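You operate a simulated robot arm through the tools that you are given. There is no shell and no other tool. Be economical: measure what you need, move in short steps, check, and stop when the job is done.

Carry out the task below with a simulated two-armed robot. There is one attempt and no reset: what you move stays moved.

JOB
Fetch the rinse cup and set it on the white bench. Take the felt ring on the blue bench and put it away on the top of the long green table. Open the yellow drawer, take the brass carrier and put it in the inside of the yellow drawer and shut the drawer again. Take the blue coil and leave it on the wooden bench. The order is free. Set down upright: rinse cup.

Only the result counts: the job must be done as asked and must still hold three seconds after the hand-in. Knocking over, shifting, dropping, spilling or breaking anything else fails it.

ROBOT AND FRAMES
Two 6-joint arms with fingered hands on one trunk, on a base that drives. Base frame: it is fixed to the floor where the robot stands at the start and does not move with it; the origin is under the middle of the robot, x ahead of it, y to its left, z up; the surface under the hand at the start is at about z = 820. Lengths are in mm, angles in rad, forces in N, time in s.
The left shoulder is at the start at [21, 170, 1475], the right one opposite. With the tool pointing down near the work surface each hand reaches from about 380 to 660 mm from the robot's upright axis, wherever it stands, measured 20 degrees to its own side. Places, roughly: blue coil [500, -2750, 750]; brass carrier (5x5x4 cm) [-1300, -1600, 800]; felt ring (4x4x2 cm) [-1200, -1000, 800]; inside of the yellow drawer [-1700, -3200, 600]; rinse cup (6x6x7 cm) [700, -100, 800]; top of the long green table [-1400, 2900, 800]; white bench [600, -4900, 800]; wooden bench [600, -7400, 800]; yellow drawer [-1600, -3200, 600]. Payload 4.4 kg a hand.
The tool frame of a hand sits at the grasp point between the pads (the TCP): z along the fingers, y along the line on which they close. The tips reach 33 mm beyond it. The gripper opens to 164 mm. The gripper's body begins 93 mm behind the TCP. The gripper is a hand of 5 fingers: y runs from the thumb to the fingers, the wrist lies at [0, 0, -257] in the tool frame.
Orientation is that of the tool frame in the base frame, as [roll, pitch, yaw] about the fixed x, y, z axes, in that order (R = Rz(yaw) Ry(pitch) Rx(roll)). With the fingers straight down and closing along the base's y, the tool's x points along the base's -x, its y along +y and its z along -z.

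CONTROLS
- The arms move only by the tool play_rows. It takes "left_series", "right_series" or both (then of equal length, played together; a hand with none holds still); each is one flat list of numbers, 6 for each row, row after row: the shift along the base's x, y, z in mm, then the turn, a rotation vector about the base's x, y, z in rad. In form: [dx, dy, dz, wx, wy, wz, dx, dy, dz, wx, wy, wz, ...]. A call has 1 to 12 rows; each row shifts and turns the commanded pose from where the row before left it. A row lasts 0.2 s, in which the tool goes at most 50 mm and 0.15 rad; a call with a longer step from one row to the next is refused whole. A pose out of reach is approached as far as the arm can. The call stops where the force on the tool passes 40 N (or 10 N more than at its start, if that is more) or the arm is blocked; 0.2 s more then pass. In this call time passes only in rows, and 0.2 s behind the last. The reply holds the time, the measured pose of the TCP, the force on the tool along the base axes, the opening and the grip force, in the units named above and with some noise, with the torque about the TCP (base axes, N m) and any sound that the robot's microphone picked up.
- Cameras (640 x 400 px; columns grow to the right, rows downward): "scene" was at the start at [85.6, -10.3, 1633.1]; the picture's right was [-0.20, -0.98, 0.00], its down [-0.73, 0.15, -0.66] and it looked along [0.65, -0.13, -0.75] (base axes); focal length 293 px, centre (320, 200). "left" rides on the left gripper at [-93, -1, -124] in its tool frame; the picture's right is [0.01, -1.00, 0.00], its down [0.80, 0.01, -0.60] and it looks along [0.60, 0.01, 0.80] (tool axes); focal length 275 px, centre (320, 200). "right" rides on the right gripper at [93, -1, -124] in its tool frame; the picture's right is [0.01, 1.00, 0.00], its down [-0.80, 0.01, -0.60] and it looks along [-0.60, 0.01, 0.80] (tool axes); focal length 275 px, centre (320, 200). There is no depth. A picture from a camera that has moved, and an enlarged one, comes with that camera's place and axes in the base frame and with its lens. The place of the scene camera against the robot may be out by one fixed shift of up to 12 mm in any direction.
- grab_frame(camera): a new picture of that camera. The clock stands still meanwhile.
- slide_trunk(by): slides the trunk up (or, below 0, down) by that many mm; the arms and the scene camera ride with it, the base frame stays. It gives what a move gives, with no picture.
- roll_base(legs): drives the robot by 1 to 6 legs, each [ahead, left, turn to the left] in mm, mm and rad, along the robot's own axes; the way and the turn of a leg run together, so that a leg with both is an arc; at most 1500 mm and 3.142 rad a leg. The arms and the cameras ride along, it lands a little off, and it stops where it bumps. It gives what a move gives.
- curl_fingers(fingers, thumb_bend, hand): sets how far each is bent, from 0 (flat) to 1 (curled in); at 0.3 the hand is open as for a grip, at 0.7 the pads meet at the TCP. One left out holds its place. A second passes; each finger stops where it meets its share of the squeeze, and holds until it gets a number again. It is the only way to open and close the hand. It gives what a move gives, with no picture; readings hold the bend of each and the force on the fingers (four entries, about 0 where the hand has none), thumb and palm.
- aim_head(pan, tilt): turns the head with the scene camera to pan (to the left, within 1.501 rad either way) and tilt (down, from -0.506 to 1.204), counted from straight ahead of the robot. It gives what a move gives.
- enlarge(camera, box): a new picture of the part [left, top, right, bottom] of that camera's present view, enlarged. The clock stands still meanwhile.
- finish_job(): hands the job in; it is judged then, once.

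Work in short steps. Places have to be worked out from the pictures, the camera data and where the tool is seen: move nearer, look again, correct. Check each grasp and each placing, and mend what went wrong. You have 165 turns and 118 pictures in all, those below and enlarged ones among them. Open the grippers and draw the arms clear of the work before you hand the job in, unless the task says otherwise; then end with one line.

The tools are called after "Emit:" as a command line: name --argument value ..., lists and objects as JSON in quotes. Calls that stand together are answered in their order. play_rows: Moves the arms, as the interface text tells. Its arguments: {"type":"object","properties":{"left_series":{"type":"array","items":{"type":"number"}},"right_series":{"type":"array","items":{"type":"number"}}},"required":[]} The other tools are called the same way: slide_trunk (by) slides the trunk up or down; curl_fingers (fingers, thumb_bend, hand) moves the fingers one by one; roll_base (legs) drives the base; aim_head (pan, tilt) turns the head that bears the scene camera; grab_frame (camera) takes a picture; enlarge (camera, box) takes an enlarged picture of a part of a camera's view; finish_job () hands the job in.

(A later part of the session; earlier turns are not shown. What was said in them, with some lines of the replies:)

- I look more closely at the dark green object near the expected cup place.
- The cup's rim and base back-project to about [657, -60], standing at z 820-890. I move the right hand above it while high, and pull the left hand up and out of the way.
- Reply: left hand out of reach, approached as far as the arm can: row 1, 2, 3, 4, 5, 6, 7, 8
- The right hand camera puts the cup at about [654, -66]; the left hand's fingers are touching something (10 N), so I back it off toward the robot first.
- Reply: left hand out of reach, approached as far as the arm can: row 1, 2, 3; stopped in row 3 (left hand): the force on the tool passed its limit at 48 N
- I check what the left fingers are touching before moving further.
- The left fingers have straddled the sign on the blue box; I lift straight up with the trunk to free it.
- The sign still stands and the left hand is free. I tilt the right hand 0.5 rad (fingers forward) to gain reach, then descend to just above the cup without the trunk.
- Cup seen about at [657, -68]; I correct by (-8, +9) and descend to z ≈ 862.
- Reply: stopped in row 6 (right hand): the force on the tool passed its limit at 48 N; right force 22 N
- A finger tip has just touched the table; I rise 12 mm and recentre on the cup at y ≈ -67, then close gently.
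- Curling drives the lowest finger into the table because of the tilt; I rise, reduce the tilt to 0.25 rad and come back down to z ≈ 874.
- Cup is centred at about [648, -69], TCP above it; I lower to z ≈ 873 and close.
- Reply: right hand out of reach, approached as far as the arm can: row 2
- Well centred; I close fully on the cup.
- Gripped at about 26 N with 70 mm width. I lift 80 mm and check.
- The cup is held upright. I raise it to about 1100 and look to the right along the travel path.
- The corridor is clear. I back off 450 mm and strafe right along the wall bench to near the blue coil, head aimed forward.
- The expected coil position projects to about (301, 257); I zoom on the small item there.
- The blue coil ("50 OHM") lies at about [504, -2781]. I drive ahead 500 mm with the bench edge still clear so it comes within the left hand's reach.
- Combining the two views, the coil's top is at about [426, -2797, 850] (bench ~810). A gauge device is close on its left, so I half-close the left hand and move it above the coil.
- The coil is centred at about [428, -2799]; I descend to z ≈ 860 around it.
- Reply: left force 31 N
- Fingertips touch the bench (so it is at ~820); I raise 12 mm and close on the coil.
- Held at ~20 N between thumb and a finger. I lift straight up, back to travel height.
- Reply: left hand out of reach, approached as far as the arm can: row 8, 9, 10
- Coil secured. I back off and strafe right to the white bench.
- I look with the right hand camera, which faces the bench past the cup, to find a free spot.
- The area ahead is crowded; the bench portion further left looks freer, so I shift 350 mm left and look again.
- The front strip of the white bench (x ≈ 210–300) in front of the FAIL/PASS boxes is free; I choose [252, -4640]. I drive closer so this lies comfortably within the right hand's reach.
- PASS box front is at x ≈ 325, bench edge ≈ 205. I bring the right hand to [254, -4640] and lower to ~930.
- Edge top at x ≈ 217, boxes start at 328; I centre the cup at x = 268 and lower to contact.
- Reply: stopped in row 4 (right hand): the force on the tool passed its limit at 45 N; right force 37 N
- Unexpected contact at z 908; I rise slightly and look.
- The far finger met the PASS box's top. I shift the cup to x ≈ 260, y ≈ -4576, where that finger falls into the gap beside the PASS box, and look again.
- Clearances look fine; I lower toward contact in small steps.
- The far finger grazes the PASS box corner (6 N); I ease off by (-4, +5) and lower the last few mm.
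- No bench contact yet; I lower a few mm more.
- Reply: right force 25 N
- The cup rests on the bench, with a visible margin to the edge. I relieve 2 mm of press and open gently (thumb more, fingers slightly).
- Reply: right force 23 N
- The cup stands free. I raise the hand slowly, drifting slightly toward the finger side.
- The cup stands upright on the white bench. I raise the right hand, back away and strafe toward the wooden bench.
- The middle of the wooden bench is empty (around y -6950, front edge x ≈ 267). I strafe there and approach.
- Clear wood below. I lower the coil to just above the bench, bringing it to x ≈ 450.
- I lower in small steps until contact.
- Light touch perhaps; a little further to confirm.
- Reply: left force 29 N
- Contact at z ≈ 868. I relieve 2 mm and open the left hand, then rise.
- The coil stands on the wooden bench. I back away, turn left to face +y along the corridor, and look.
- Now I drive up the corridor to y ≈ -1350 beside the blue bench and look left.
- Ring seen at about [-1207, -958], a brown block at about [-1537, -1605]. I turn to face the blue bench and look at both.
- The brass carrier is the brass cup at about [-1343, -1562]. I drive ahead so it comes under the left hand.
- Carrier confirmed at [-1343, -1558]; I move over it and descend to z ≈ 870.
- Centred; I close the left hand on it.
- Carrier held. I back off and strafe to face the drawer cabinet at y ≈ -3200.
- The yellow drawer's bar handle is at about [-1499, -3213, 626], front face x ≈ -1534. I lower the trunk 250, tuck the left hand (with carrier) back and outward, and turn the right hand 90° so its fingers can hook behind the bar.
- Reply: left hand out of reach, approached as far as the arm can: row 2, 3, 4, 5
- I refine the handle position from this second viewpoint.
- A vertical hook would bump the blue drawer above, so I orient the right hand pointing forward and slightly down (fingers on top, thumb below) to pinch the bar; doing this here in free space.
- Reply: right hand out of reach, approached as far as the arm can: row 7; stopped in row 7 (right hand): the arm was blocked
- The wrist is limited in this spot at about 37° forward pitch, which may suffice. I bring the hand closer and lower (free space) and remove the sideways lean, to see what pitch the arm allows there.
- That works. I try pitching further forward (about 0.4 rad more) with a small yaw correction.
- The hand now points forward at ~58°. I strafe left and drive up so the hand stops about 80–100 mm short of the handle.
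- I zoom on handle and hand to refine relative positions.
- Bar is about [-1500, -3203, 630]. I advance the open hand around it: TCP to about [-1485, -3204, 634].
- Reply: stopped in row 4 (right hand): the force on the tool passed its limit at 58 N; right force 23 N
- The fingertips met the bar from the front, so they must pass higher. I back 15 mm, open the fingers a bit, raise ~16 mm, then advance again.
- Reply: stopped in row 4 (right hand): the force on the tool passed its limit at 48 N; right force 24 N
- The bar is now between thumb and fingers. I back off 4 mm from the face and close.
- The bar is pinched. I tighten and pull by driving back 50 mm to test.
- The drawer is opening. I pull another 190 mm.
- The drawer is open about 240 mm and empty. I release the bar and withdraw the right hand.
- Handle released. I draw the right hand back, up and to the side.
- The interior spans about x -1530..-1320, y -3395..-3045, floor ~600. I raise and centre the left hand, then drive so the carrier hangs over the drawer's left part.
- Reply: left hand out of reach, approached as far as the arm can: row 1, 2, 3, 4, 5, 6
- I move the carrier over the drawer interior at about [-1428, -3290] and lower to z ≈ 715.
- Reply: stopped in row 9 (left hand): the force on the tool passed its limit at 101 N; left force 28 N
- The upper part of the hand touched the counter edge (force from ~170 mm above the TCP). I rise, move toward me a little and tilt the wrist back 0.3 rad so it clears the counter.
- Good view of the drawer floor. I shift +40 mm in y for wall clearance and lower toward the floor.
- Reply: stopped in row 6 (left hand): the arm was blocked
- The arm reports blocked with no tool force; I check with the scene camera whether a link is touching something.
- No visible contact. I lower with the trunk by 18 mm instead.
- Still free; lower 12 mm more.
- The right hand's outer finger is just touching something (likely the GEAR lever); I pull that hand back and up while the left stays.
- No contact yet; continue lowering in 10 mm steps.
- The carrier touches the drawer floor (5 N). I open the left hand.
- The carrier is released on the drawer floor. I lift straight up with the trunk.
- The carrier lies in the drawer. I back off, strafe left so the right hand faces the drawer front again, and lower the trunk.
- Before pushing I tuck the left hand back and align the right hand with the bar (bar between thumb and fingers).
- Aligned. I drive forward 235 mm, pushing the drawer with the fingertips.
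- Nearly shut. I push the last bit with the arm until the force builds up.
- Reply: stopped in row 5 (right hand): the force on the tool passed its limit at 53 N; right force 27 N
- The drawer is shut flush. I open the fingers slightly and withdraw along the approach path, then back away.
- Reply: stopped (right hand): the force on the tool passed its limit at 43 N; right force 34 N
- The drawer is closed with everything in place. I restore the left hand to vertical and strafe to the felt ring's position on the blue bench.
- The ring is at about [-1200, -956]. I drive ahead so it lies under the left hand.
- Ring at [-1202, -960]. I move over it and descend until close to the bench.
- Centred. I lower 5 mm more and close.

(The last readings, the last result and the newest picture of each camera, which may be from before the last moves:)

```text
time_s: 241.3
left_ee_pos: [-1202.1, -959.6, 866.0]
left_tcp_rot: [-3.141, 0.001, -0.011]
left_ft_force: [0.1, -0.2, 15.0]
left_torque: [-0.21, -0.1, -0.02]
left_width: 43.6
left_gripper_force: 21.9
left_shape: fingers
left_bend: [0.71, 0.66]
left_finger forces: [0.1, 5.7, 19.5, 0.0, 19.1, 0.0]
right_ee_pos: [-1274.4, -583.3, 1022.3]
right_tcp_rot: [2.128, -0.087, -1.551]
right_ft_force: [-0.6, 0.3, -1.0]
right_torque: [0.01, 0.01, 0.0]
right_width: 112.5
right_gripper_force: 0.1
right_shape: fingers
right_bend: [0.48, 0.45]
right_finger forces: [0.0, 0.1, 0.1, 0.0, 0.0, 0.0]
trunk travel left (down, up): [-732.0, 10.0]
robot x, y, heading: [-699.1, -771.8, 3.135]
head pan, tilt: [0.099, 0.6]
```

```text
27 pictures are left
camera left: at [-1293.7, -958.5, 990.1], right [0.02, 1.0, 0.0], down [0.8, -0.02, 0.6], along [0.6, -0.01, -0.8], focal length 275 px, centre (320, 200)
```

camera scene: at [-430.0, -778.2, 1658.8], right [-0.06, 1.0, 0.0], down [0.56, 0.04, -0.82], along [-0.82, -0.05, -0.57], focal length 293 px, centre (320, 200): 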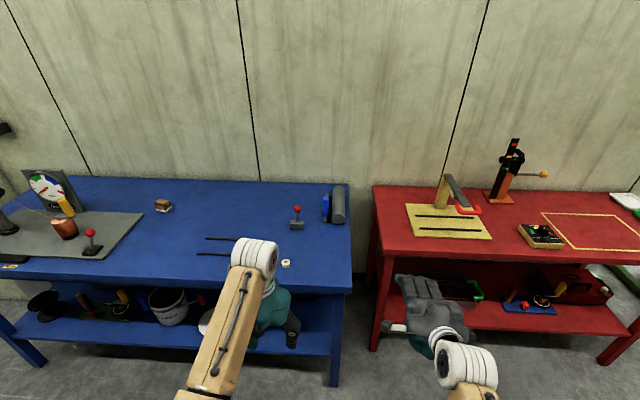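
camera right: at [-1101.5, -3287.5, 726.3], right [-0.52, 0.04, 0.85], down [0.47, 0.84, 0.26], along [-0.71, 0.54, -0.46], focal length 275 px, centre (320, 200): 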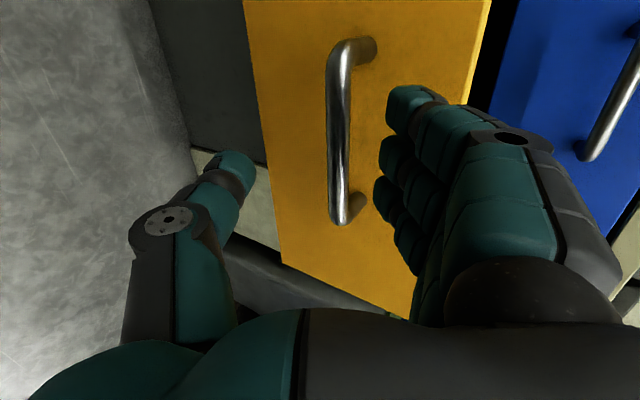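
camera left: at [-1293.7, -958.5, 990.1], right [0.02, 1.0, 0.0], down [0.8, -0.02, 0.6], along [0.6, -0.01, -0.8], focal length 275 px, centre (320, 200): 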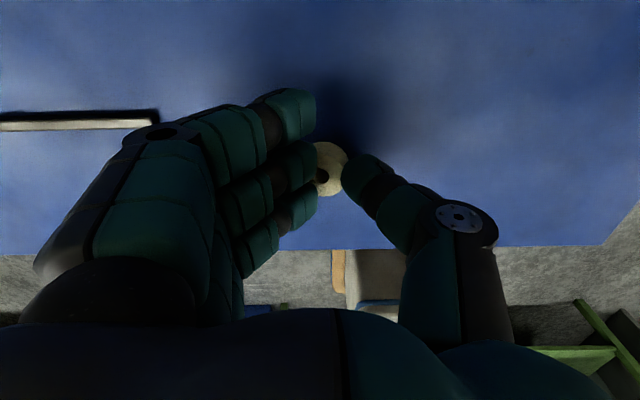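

Two fingers and the thumb hold the ring (~20 N). I tighten a little and lift.

Emit:
curl_fingers --hand "left" --fingers 0.76 --thumb_bend 0.76

Emit:
play_rows --left_series '[0, 0, 8, 0, 0, 0, 0, 0, 15, 0, 0, 0, 0, 0, 25, 0, 0, 0, 0, 0, 35, 0, 0, 0, 0, 0, 35, 0, 0, 0, 0, 0, 25, 0, 0, 0]'

Emit:
grab_frame --camera "left"

```text
time_s: 242.3
left_ee_pos: [-1201.5, -960.1, 865.3]
left_tcp_rot: [-3.14, -0.003, -0.011]
left_ft_force: [0.0, -1.8, 2.1]
left_torque: [-0.12, -0.02, -0.05]
left_width: 43.4
left_gripper_force: 31.0
left_shape: fingers
left_bend: [0.73, 0.67]
left_finger forces: [0.0, 3.5, 29.8, 0.0, 28.2, 0.0]
right_ee_pos: [-1275.6, -583.0, 1021.3]
right_tcp_rot: [2.132, -0.085, -1.552]
right_ft_force: [-0.5, -0.1, 0.5]
right_torque: [-0.03, 0.0, 0.04]
right_width: 112.8
right_gripper_force: 0.1
right_shape: fingers
right_bend: [0.48, 0.45]
right_finger forces: [0.0, 0.0, 0.1, 0.0, 0.1, 0.0]
trunk travel left (down, up): [-732.0, 10.0]
robot x, y, heading: [-699.4, -768.5, 3.141]
head pan, tilt: [0.099, 0.6]
```

```text
time_s: 243.7
left_ee_pos: [-1200.7, -959.7, 1007.6]
left_tcp_rot: [-3.141, -0.001, -0.01]
left_ft_force: [-0.1, 0.1, 0.1]
left_torque: [-0.01, 0.04, 0.02]
left_width: 43.4
left_gripper_force: 29.2
left_shape: fingers
left_bend: [0.73, 0.67]
left_finger forces: [0.0, 2.5, 28.3, 0.0, 28.2, 0.1]
right_ee_pos: [-1276.3, -582.7, 1022.3]
right_tcp_rot: [2.131, -0.086, -1.551]
right_ft_force: [0.2, 0.9, -0.3]
right_torque: [0.02, 0.01, 0.01]
right_width: 112.8
right_gripper_force: 0.1
right_shape: fingers
right_bend: [0.48, 0.45]
right_finger forces: [0.0, 0.1, 0.0, 0.0, 0.0, 0.0]
trunk travel left (down, up): [-732.0, 10.0]
robot x, y, heading: [-701.7, -768.9, 3.14]
head pan, tilt: [0.099, 0.6]
```

```text
26 pictures are left
camera left: at [-1294.0, -958.1, 1131.8], right [0.02, 1.0, 0.0], down [0.8, -0.02, 0.6], along [0.6, -0.01, -0.8], focal length 275 px, centre (320, 200)
```

left: 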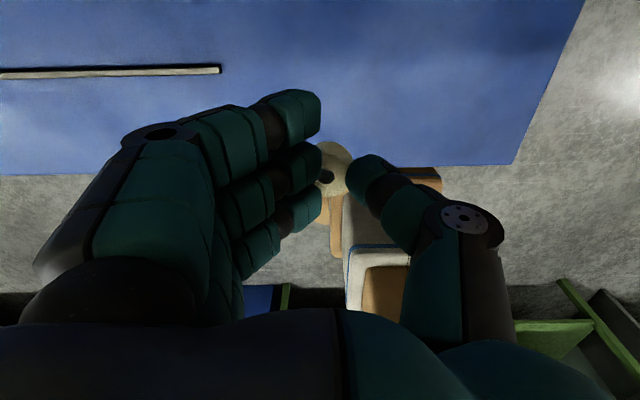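

Ring held. I back off and look right (+y) before traveling.

Emit:
roll_base --legs '[[-370, 0, 0]]'

Emit:
aim_head --pan -1.25 --tilt 0.35

Emit:
grab_frame --camera "scene"

```text
time_s: 246.0
left_ee_pos: [-827.3, -959.9, 1008.3]
left_tcp_rot: [3.141, -0.001, -0.01]
left_ft_force: [-0.1, 0.3, -0.6]
left_torque: [0.0, 0.0, 0.01]
left_width: 43.5
left_gripper_force: 29.7
left_shape: fingers
left_bend: [0.73, 0.67]
left_finger forces: [0.0, 2.5, 28.3, 0.1, 28.2, 0.0]
right_ee_pos: [-901.3, -583.6, 1021.6]
right_tcp_rot: [2.128, -0.085, -1.551]
right_ft_force: [0.5, 0.4, 1.1]
right_torque: [0.01, -0.01, 0.0]
right_width: 112.6
right_gripper_force: 0.1
right_shape: fingers
right_bend: [0.48, 0.45]
right_finger forces: [0.0, 0.0, 0.1, 0.1, 0.0, 0.1]
trunk travel left (down, up): [-732.0, 10.0]
robot x, y, heading: [-324.2, -773.8, 3.133]
head pan, tilt: [0.099, 0.6]
```

```text
time_s: 247.5
left_ee_pos: [-827.8, -961.4, 1008.8]
left_tcp_rot: [-3.141, 0.001, -0.01]
left_ft_force: [-0.1, -1.2, 0.1]
left_torque: [-0.03, -0.02, -0.02]
left_width: 43.8
left_gripper_force: 29.4
left_shape: fingers
left_bend: [0.73, 0.67]
left_finger forces: [0.1, 2.6, 28.5, 0.0, 28.3, 0.0]
right_ee_pos: [-901.5, -585.3, 1021.3]
right_tcp_rot: [2.132, -0.084, -1.552]
right_ft_force: [1.2, -0.2, 0.2]
right_torque: [-0.03, 0.0, 0.0]
right_width: 112.8
right_gripper_force: 0.0
right_shape: fingers
right_bend: [0.48, 0.45]
right_finger forces: [0.1, 0.0, 0.0, 0.0, 0.0, 0.0]
trunk travel left (down, up): [-732.0, 10.0]
robot x, y, heading: [-326.0, -768.9, 3.136]
head pan, tilt: [-1.25, 0.351]
```

```text
25 pictures are left
camera scene: at [-365.6, -678.6, 1681.6], right [0.95, 0.31, 0.0], down [0.11, -0.33, -0.94], along [-0.29, 0.89, -0.34], focal length 293 px, centre (320, 200)
```

scene: 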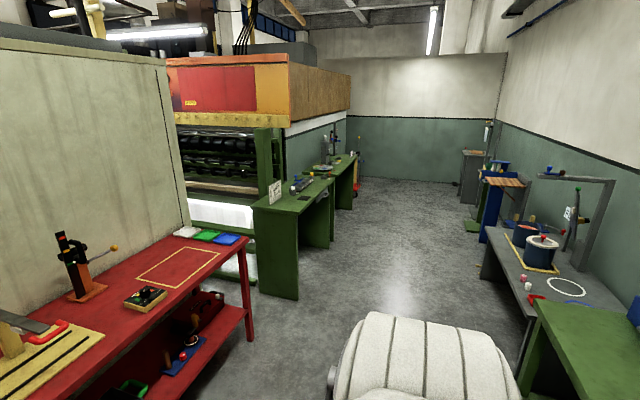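

The way is clear; green tables stand on the left further along. I strafe toward y ≈ 2800 and look.

Emit:
roll_base --legs '[[0, -1400, 0], [0, -1400, 0], [0, -750, 0]]'

Emit:
aim_head --pan 0.0 --tilt 0.55

Emit:
grab_frame --camera "scene"

```text
time_s: 264.7
left_ee_pos: [-864.6, 2555.6, 1006.9]
left_tcp_rot: [-3.141, -0.001, 0.014]
left_ft_force: [0.4, -0.6, 0.3]
left_torque: [-0.02, -0.02, 0.0]
left_width: 43.6
left_gripper_force: 29.6
left_shape: fingers
left_bend: [0.73, 0.67]
left_finger forces: [0.1, 2.4, 28.3, 0.1, 28.2, 0.0]
right_ee_pos: [-947.5, 2931.5, 1022.7]
right_tcp_rot: [2.13, -0.086, -1.527]
right_ft_force: [-0.1, 0.5, 0.6]
right_torque: [-0.03, 0.01, 0.01]
right_width: 112.8
right_gripper_force: 0.1
right_shape: fingers
right_bend: [0.48, 0.45]
right_finger forces: [0.0, 0.0, 0.1, 0.0, 0.1, 0.0]
trunk travel left (down, up): [-732.0, 10.0]
robot x, y, heading: [-369.4, 2758.7, -3.121]
head pan, tilt: [-1.25, 0.351]
```

```text
time_s: 266.1
left_ee_pos: [-863.9, 2555.2, 1007.4]
left_tcp_rot: [-3.141, 0.001, 0.013]
left_ft_force: [0.0, -0.5, 0.2]
left_torque: [-0.03, 0.02, 0.0]
left_width: 43.6
left_gripper_force: 29.4
left_shape: fingers
left_bend: [0.73, 0.67]
left_finger forces: [0.0, 2.4, 28.3, 0.0, 28.1, 0.1]
right_ee_pos: [-948.2, 2931.1, 1023.0]
right_tcp_rot: [2.131, -0.085, -1.527]
right_ft_force: [-0.5, 0.3, 0.4]
right_torque: [-0.05, 0.0, -0.02]
right_width: 112.7
right_gripper_force: 0.2
right_shape: fingers
right_bend: [0.48, 0.45]
right_finger forces: [0.1, 0.0, 0.0, 0.0, 0.1, 0.1]
trunk travel left (down, up): [-732.0, 10.0]
robot x, y, heading: [-363.6, 2758.9, -3.12]
head pan, tilt: [0.0, 0.55]
```

```text
24 pictures are left
camera scene: at [-467.6, 2760.9, 1663.3], right [-0.02, 1.0, 0.0], down [0.52, 0.01, -0.85], along [-0.85, -0.02, -0.52], focal length 293 px, centre (320, 200)
```

scene: 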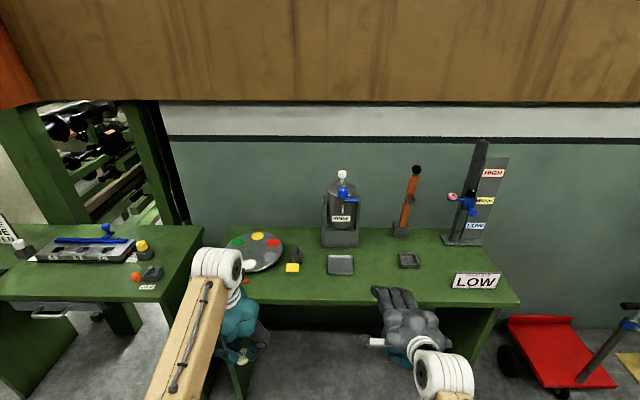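

The green table at [-1400, 2900] is straight ahead; the front strip near [-1215, 2850] is free (in front of the grey tray). I position for a left-hand placing there.

Emit:
roll_base --legs '[[0, -280, -0.02], [345, 0, 0]]'

Emit:
grab_frame --camera "left"

Emit:
grab_frame --camera "scene"

```text
time_s: 269.9
left_ee_pos: [-1217.7, 2844.4, 1007.5]
left_tcp_rot: [3.141, -0.002, -0.004]
left_ft_force: [-0.1, -0.7, 0.4]
left_torque: [0.04, -0.06, 0.01]
left_width: 43.4
left_gripper_force: 29.4
left_shape: fingers
left_bend: [0.73, 0.67]
left_finger forces: [0.1, 2.4, 28.3, 0.0, 28.3, 0.1]
right_ee_pos: [-1293.4, 3221.5, 1021.4]
right_tcp_rot: [2.132, -0.085, -1.544]
right_ft_force: [-0.9, 0.2, 0.8]
right_torque: [0.03, 0.01, -0.02]
right_width: 112.8
right_gripper_force: 0.0
right_shape: fingers
right_bend: [0.48, 0.45]
right_finger forces: [0.1, 0.0, 0.0, 0.0, 0.1, 0.0]
trunk travel left (down, up): [-732.0, 10.0]
robot x, y, heading: [-717.7, 3035.7, -3.141]
head pan, tilt: [0.0, 0.55]
```

```text
23 pictures are left
camera left: at [-1310.6, 2845.9, 1131.0], right [0.02, 1.0, 0.0], down [0.8, -0.01, 0.6], along [0.6, -0.01, -0.8], focal length 275 px, centre (320, 200)
```

left: 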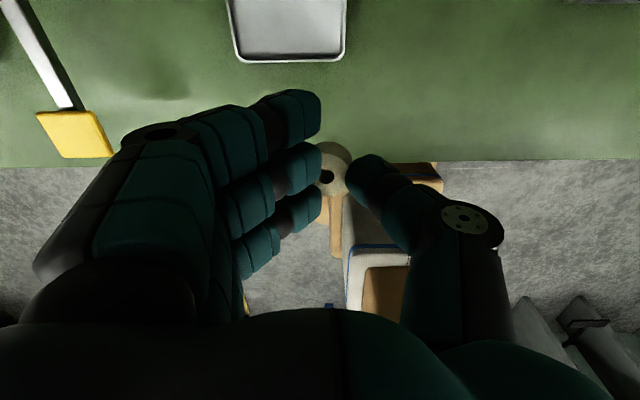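

```text
22 pictures are left
camera scene: at [-818.5, 3042.0, 1663.2], right [0.0, 1.0, 0.0], down [0.52, 0.0, -0.85], along [-0.85, 0.0, -0.52], focal length 293 px, centre (320, 200)
```

scene: 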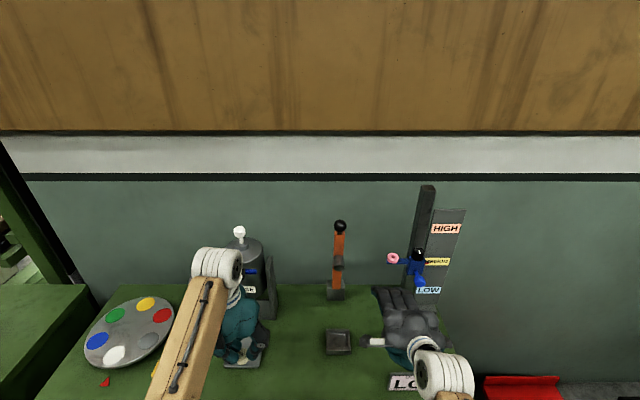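

Tray front is at x ≈ -1257, table edge ≈ -1134; I shift to [-1194, 2862] and lower to just above the table.

Emit:
play_rows --left_series '[12, 9, 0, 0, 0, 0, 12, 9, -20, 0, 0, 0, 0, 0, -30, 0, 0, 0, 0, 0, -30, 0, 0, 0, 0, 0, -30, 0, 0, 0, 0, 0, -20, 0, 0, 0]'

Emit:
grab_frame --camera "left"

```text
time_s: 271.3
left_ee_pos: [-1193.6, 2861.8, 883.3]
left_tcp_rot: [3.138, 0.009, -0.004]
left_ft_force: [3.7, -4.5, 28.0]
left_torque: [-0.4, -0.26, -0.01]
left_width: 44.5
left_gripper_force: 43.0
left_shape: fingers
left_bend: [0.74, 0.67]
left_finger forces: [0.0, 10.0, 43.8, 0.0, 31.9, 0.0]
right_ee_pos: [-1290.5, 3220.9, 1024.9]
right_tcp_rot: [2.128, -0.086, -1.545]
right_ft_force: [0.2, -0.6, 0.4]
right_torque: [-0.01, 0.05, 0.0]
right_width: 112.6
right_gripper_force: 0.0
right_shape: fingers
right_bend: [0.48, 0.45]
right_finger forces: [0.0, 0.0, 0.0, 0.0, 0.0, 0.0]
trunk travel left (down, up): [-732.0, 10.0]
robot x, y, heading: [-711.3, 3037.3, -3.139]
head pan, tilt: [0.0, 0.55]
```

```text
21 pictures are left
camera left: at [-1285.2, 2862.6, 1006.3], right [0.02, 1.0, 0.0], down [0.81, -0.01, 0.59], along [0.59, -0.01, -0.81], focal length 275 px, centre (320, 200)
```

left: 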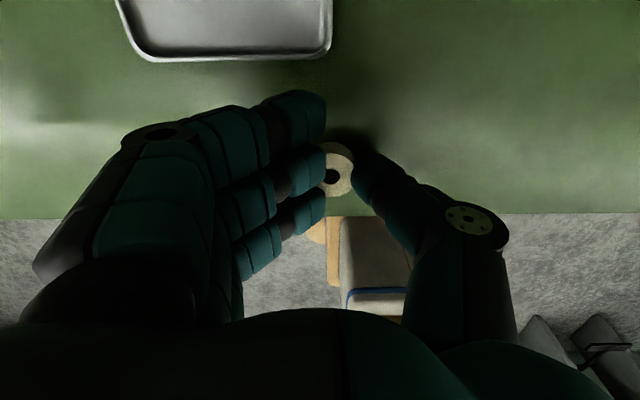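

Contact with the table (28 N). I relieve 4 mm and open.

Emit:
play_rows --left_series '[0, 0, 4, 0, 0, 0]'

Emit:
curl_fingers --hand "left" --fingers 0.58 --thumb_bend 0.54

Emit:
play_rows --left_series '[0, 0, 15, 0, 0, 0, 0, 0, 30, 0, 0, 0, 0, 0, 35, 0, 0, 0, 0, 0, 35, 0, 0, 0]'

Emit:
grab_frame --camera "left"

```text
time_s: 271.7
left_ee_pos: [-1194.1, 2860.9, 882.5]
left_tcp_rot: [-3.14, 0.002, -0.005]
left_ft_force: [-0.7, -5.1, 12.6]
left_torque: [-0.32, -0.03, -0.05]
left_width: 44.5
left_gripper_force: 38.0
left_shape: fingers
left_bend: [0.74, 0.67]
left_finger forces: [0.0, 11.9, 36.2, 0.0, 27.9, 0.0]
right_ee_pos: [-1292.3, 3221.0, 1022.1]
right_tcp_rot: [2.13, -0.086, -1.546]
right_ft_force: [-0.7, -1.0, -0.2]
right_torque: [-0.04, -0.01, 0.0]
right_width: 112.7
right_gripper_force: 0.1
right_shape: fingers
right_bend: [0.48, 0.45]
right_finger forces: [0.0, 0.0, 0.0, 0.0, 0.0, 0.0]
trunk travel left (down, up): [-732.0, 10.0]
robot x, y, heading: [-717.5, 3036.6, -3.137]
head pan, tilt: [0.0, 0.55]
```

```text
time_s: 272.7
left_ee_pos: [-1192.3, 2863.8, 881.0]
left_tcp_rot: [-3.141, -0.001, -0.004]
left_ft_force: [1.9, 0.3, 9.3]
left_torque: [0.53, -0.09, -0.11]
left_width: 79.0
left_gripper_force: 4.7
left_shape: fingers
left_bend: [0.57, 0.54]
left_finger forces: [0.1, 0.1, 0.0, 0.0, 9.3, 0.0]
right_ee_pos: [-1293.6, 3222.4, 1021.5]
right_tcp_rot: [2.129, -0.085, -1.545]
right_ft_force: [0.7, -0.2, 0.6]
right_torque: [0.01, 0.0, 0.01]
right_width: 112.6
right_gripper_force: 0.0
right_shape: fingers
right_bend: [0.48, 0.45]
right_finger forces: [0.0, 0.0, 0.0, 0.0, 0.0, 0.0]
trunk travel left (down, up): [-732.0, 10.0]
robot x, y, heading: [-714.5, 3034.7, -3.138]
head pan, tilt: [0.0, 0.55]
```

```text
time_s: 273.7
left_ee_pos: [-1192.7, 2863.4, 997.4]
left_tcp_rot: [-3.139, -0.002, -0.004]
left_ft_force: [-0.6, 0.2, 0.4]
left_torque: [0.01, 0.02, 0.03]
left_width: 78.7
left_gripper_force: 0.1
left_shape: fingers
left_bend: [0.57, 0.54]
left_finger forces: [0.1, 0.0, 0.0, 0.0, 0.0, 0.0]
right_ee_pos: [-1293.5, 3220.9, 1021.9]
right_tcp_rot: [2.131, -0.086, -1.545]
right_ft_force: [0.0, -0.3, -0.7]
right_torque: [0.01, -0.01, -0.01]
right_width: 112.7
right_gripper_force: 0.0
right_shape: fingers
right_bend: [0.48, 0.45]
right_finger forces: [0.0, 0.1, 0.1, 0.1, 0.0, 0.0]
trunk travel left (down, up): [-732.0, 10.0]
robot x, y, heading: [-713.3, 3032.5, -3.143]
head pan, tilt: [0.0, 0.55]
```

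```text
20 pictures are left
camera left: at [-1284.9, 2863.4, 1120.0], right [0.02, 1.0, 0.0], down [0.8, -0.01, 0.6], along [0.6, -0.01, -0.8], focal length 275 px, centre (320, 200)
```

left: 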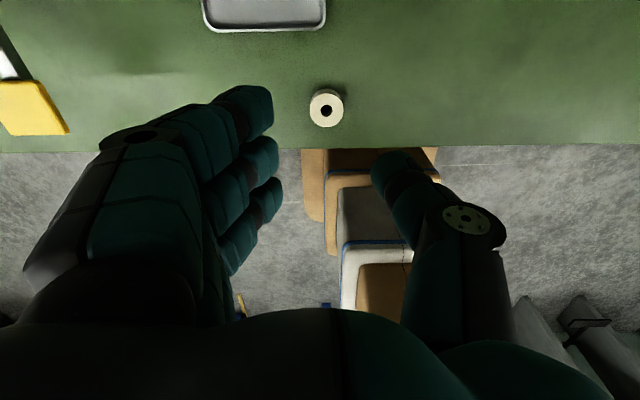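

The ring lies on the green table. I open both hands and back the robot clear.

Emit:
curl_fingers --hand "left" --fingers 0.3 --thumb_bend 0.3

Emit:
curl_fingers --hand "right" --fingers 0.3 --thumb_bend 0.3

Emit:
roll_base --legs '[[-380, 0, 0]]'

Emit:
grab_frame --camera "scene"

```text
time_s: 274.7
left_ee_pos: [-1193.5, 2862.2, 995.3]
left_tcp_rot: [3.141, -0.001, -0.003]
left_ft_force: [0.1, -0.2, -0.4]
left_torque: [0.0, 0.0, 0.02]
left_width: 178.5
left_gripper_force: 0.1
left_shape: fingers
left_bend: [0.3, 0.3]
left_finger forces: [0.0, 0.1, 0.1, 0.1, 0.0, 0.1]
right_ee_pos: [-1293.9, 3221.3, 1022.0]
right_tcp_rot: [2.13, -0.085, -1.544]
right_ft_force: [-0.8, 0.0, -0.7]
right_torque: [0.0, 0.0, -0.03]
right_width: 112.6
right_gripper_force: 0.1
right_shape: fingers
right_bend: [0.48, 0.45]
right_finger forces: [0.0, 0.0, 0.0, 0.1, 0.0, 0.0]
trunk travel left (down, up): [-732.0, 10.0]
robot x, y, heading: [-717.8, 3038.2, -3.139]
head pan, tilt: [0.0, 0.55]
```

```text
time_s: 275.7
left_ee_pos: [-1193.8, 2861.8, 996.5]
left_tcp_rot: [3.14, -0.001, -0.004]
left_ft_force: [-0.3, 0.7, -0.6]
left_torque: [-0.01, 0.0, 0.02]
left_width: 178.5
left_gripper_force: 0.1
left_shape: fingers
left_bend: [0.3, 0.3]
left_finger forces: [0.1, 0.0, 0.0, 0.0, 0.1, 0.1]
right_ee_pos: [-1293.1, 3220.6, 1022.5]
right_tcp_rot: [2.132, -0.086, -1.545]
right_ft_force: [0.5, -0.2, 0.1]
right_torque: [-0.02, 0.01, -0.02]
right_width: 178.6
right_gripper_force: 0.0
right_shape: fingers
right_bend: [0.3, 0.3]
right_finger forces: [0.0, 0.0, 0.1, 0.0, 0.0, 0.0]
trunk travel left (down, up): [-732.0, 10.0]
robot x, y, heading: [-718.4, 3036.7, -3.141]
head pan, tilt: [0.0, 0.55]
```

```text
time_s: 278.1
left_ee_pos: [-810.5, 2864.7, 996.5]
left_tcp_rot: [3.141, 0.0, -0.006]
left_ft_force: [0.7, 0.5, 0.4]
left_torque: [0.01, 0.03, 0.04]
left_width: 178.5
left_gripper_force: 0.0
left_shape: fingers
left_bend: [0.3, 0.3]
left_finger forces: [0.0, 0.0, 0.0, 0.0, 0.0, 0.1]
right_ee_pos: [-910.4, 3223.3, 1023.0]
right_tcp_rot: [2.129, -0.087, -1.547]
right_ft_force: [0.0, 0.1, 0.6]
right_torque: [-0.02, -0.01, -0.02]
right_width: 178.3
right_gripper_force: 0.1
right_shape: fingers
right_bend: [0.3, 0.3]
right_finger forces: [0.0, 0.1, 0.0, 0.1, 0.1, 0.0]
trunk travel left (down, up): [-732.0, 10.0]
robot x, y, heading: [-333.6, 3035.0, -3.143]
head pan, tilt: [0.0, 0.55]
```

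```text
19 pictures are left
camera scene: at [-434.8, 3042.8, 1663.4], right [0.0, 1.0, 0.0], down [0.52, 0.0, -0.85], along [-0.85, 0.0, -0.52], focal length 293 px, centre (320, 200)
```

scene: 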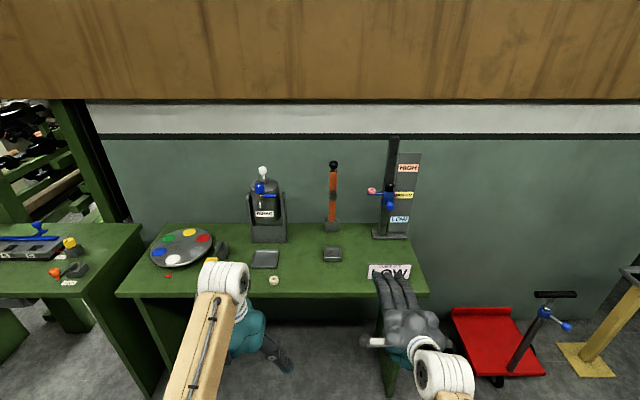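

The ring is seen lying on the green table, and both hands are open and clear. I hand the job in.

Emit:
finish_job

```text
The job is handed in.
```

I finished all four parts and handed the job in; I have not seen the verdict. The rinse cup stands upright on the white bench, the felt ring is on the long green table, the brass carrier is in the shut yellow drawer, and the blue coil stands on the wooden bench. On the way I bumped a sign and a box and lightly touched what was probably the GEAR lever; none of the pictures afterwards show anything shifted.
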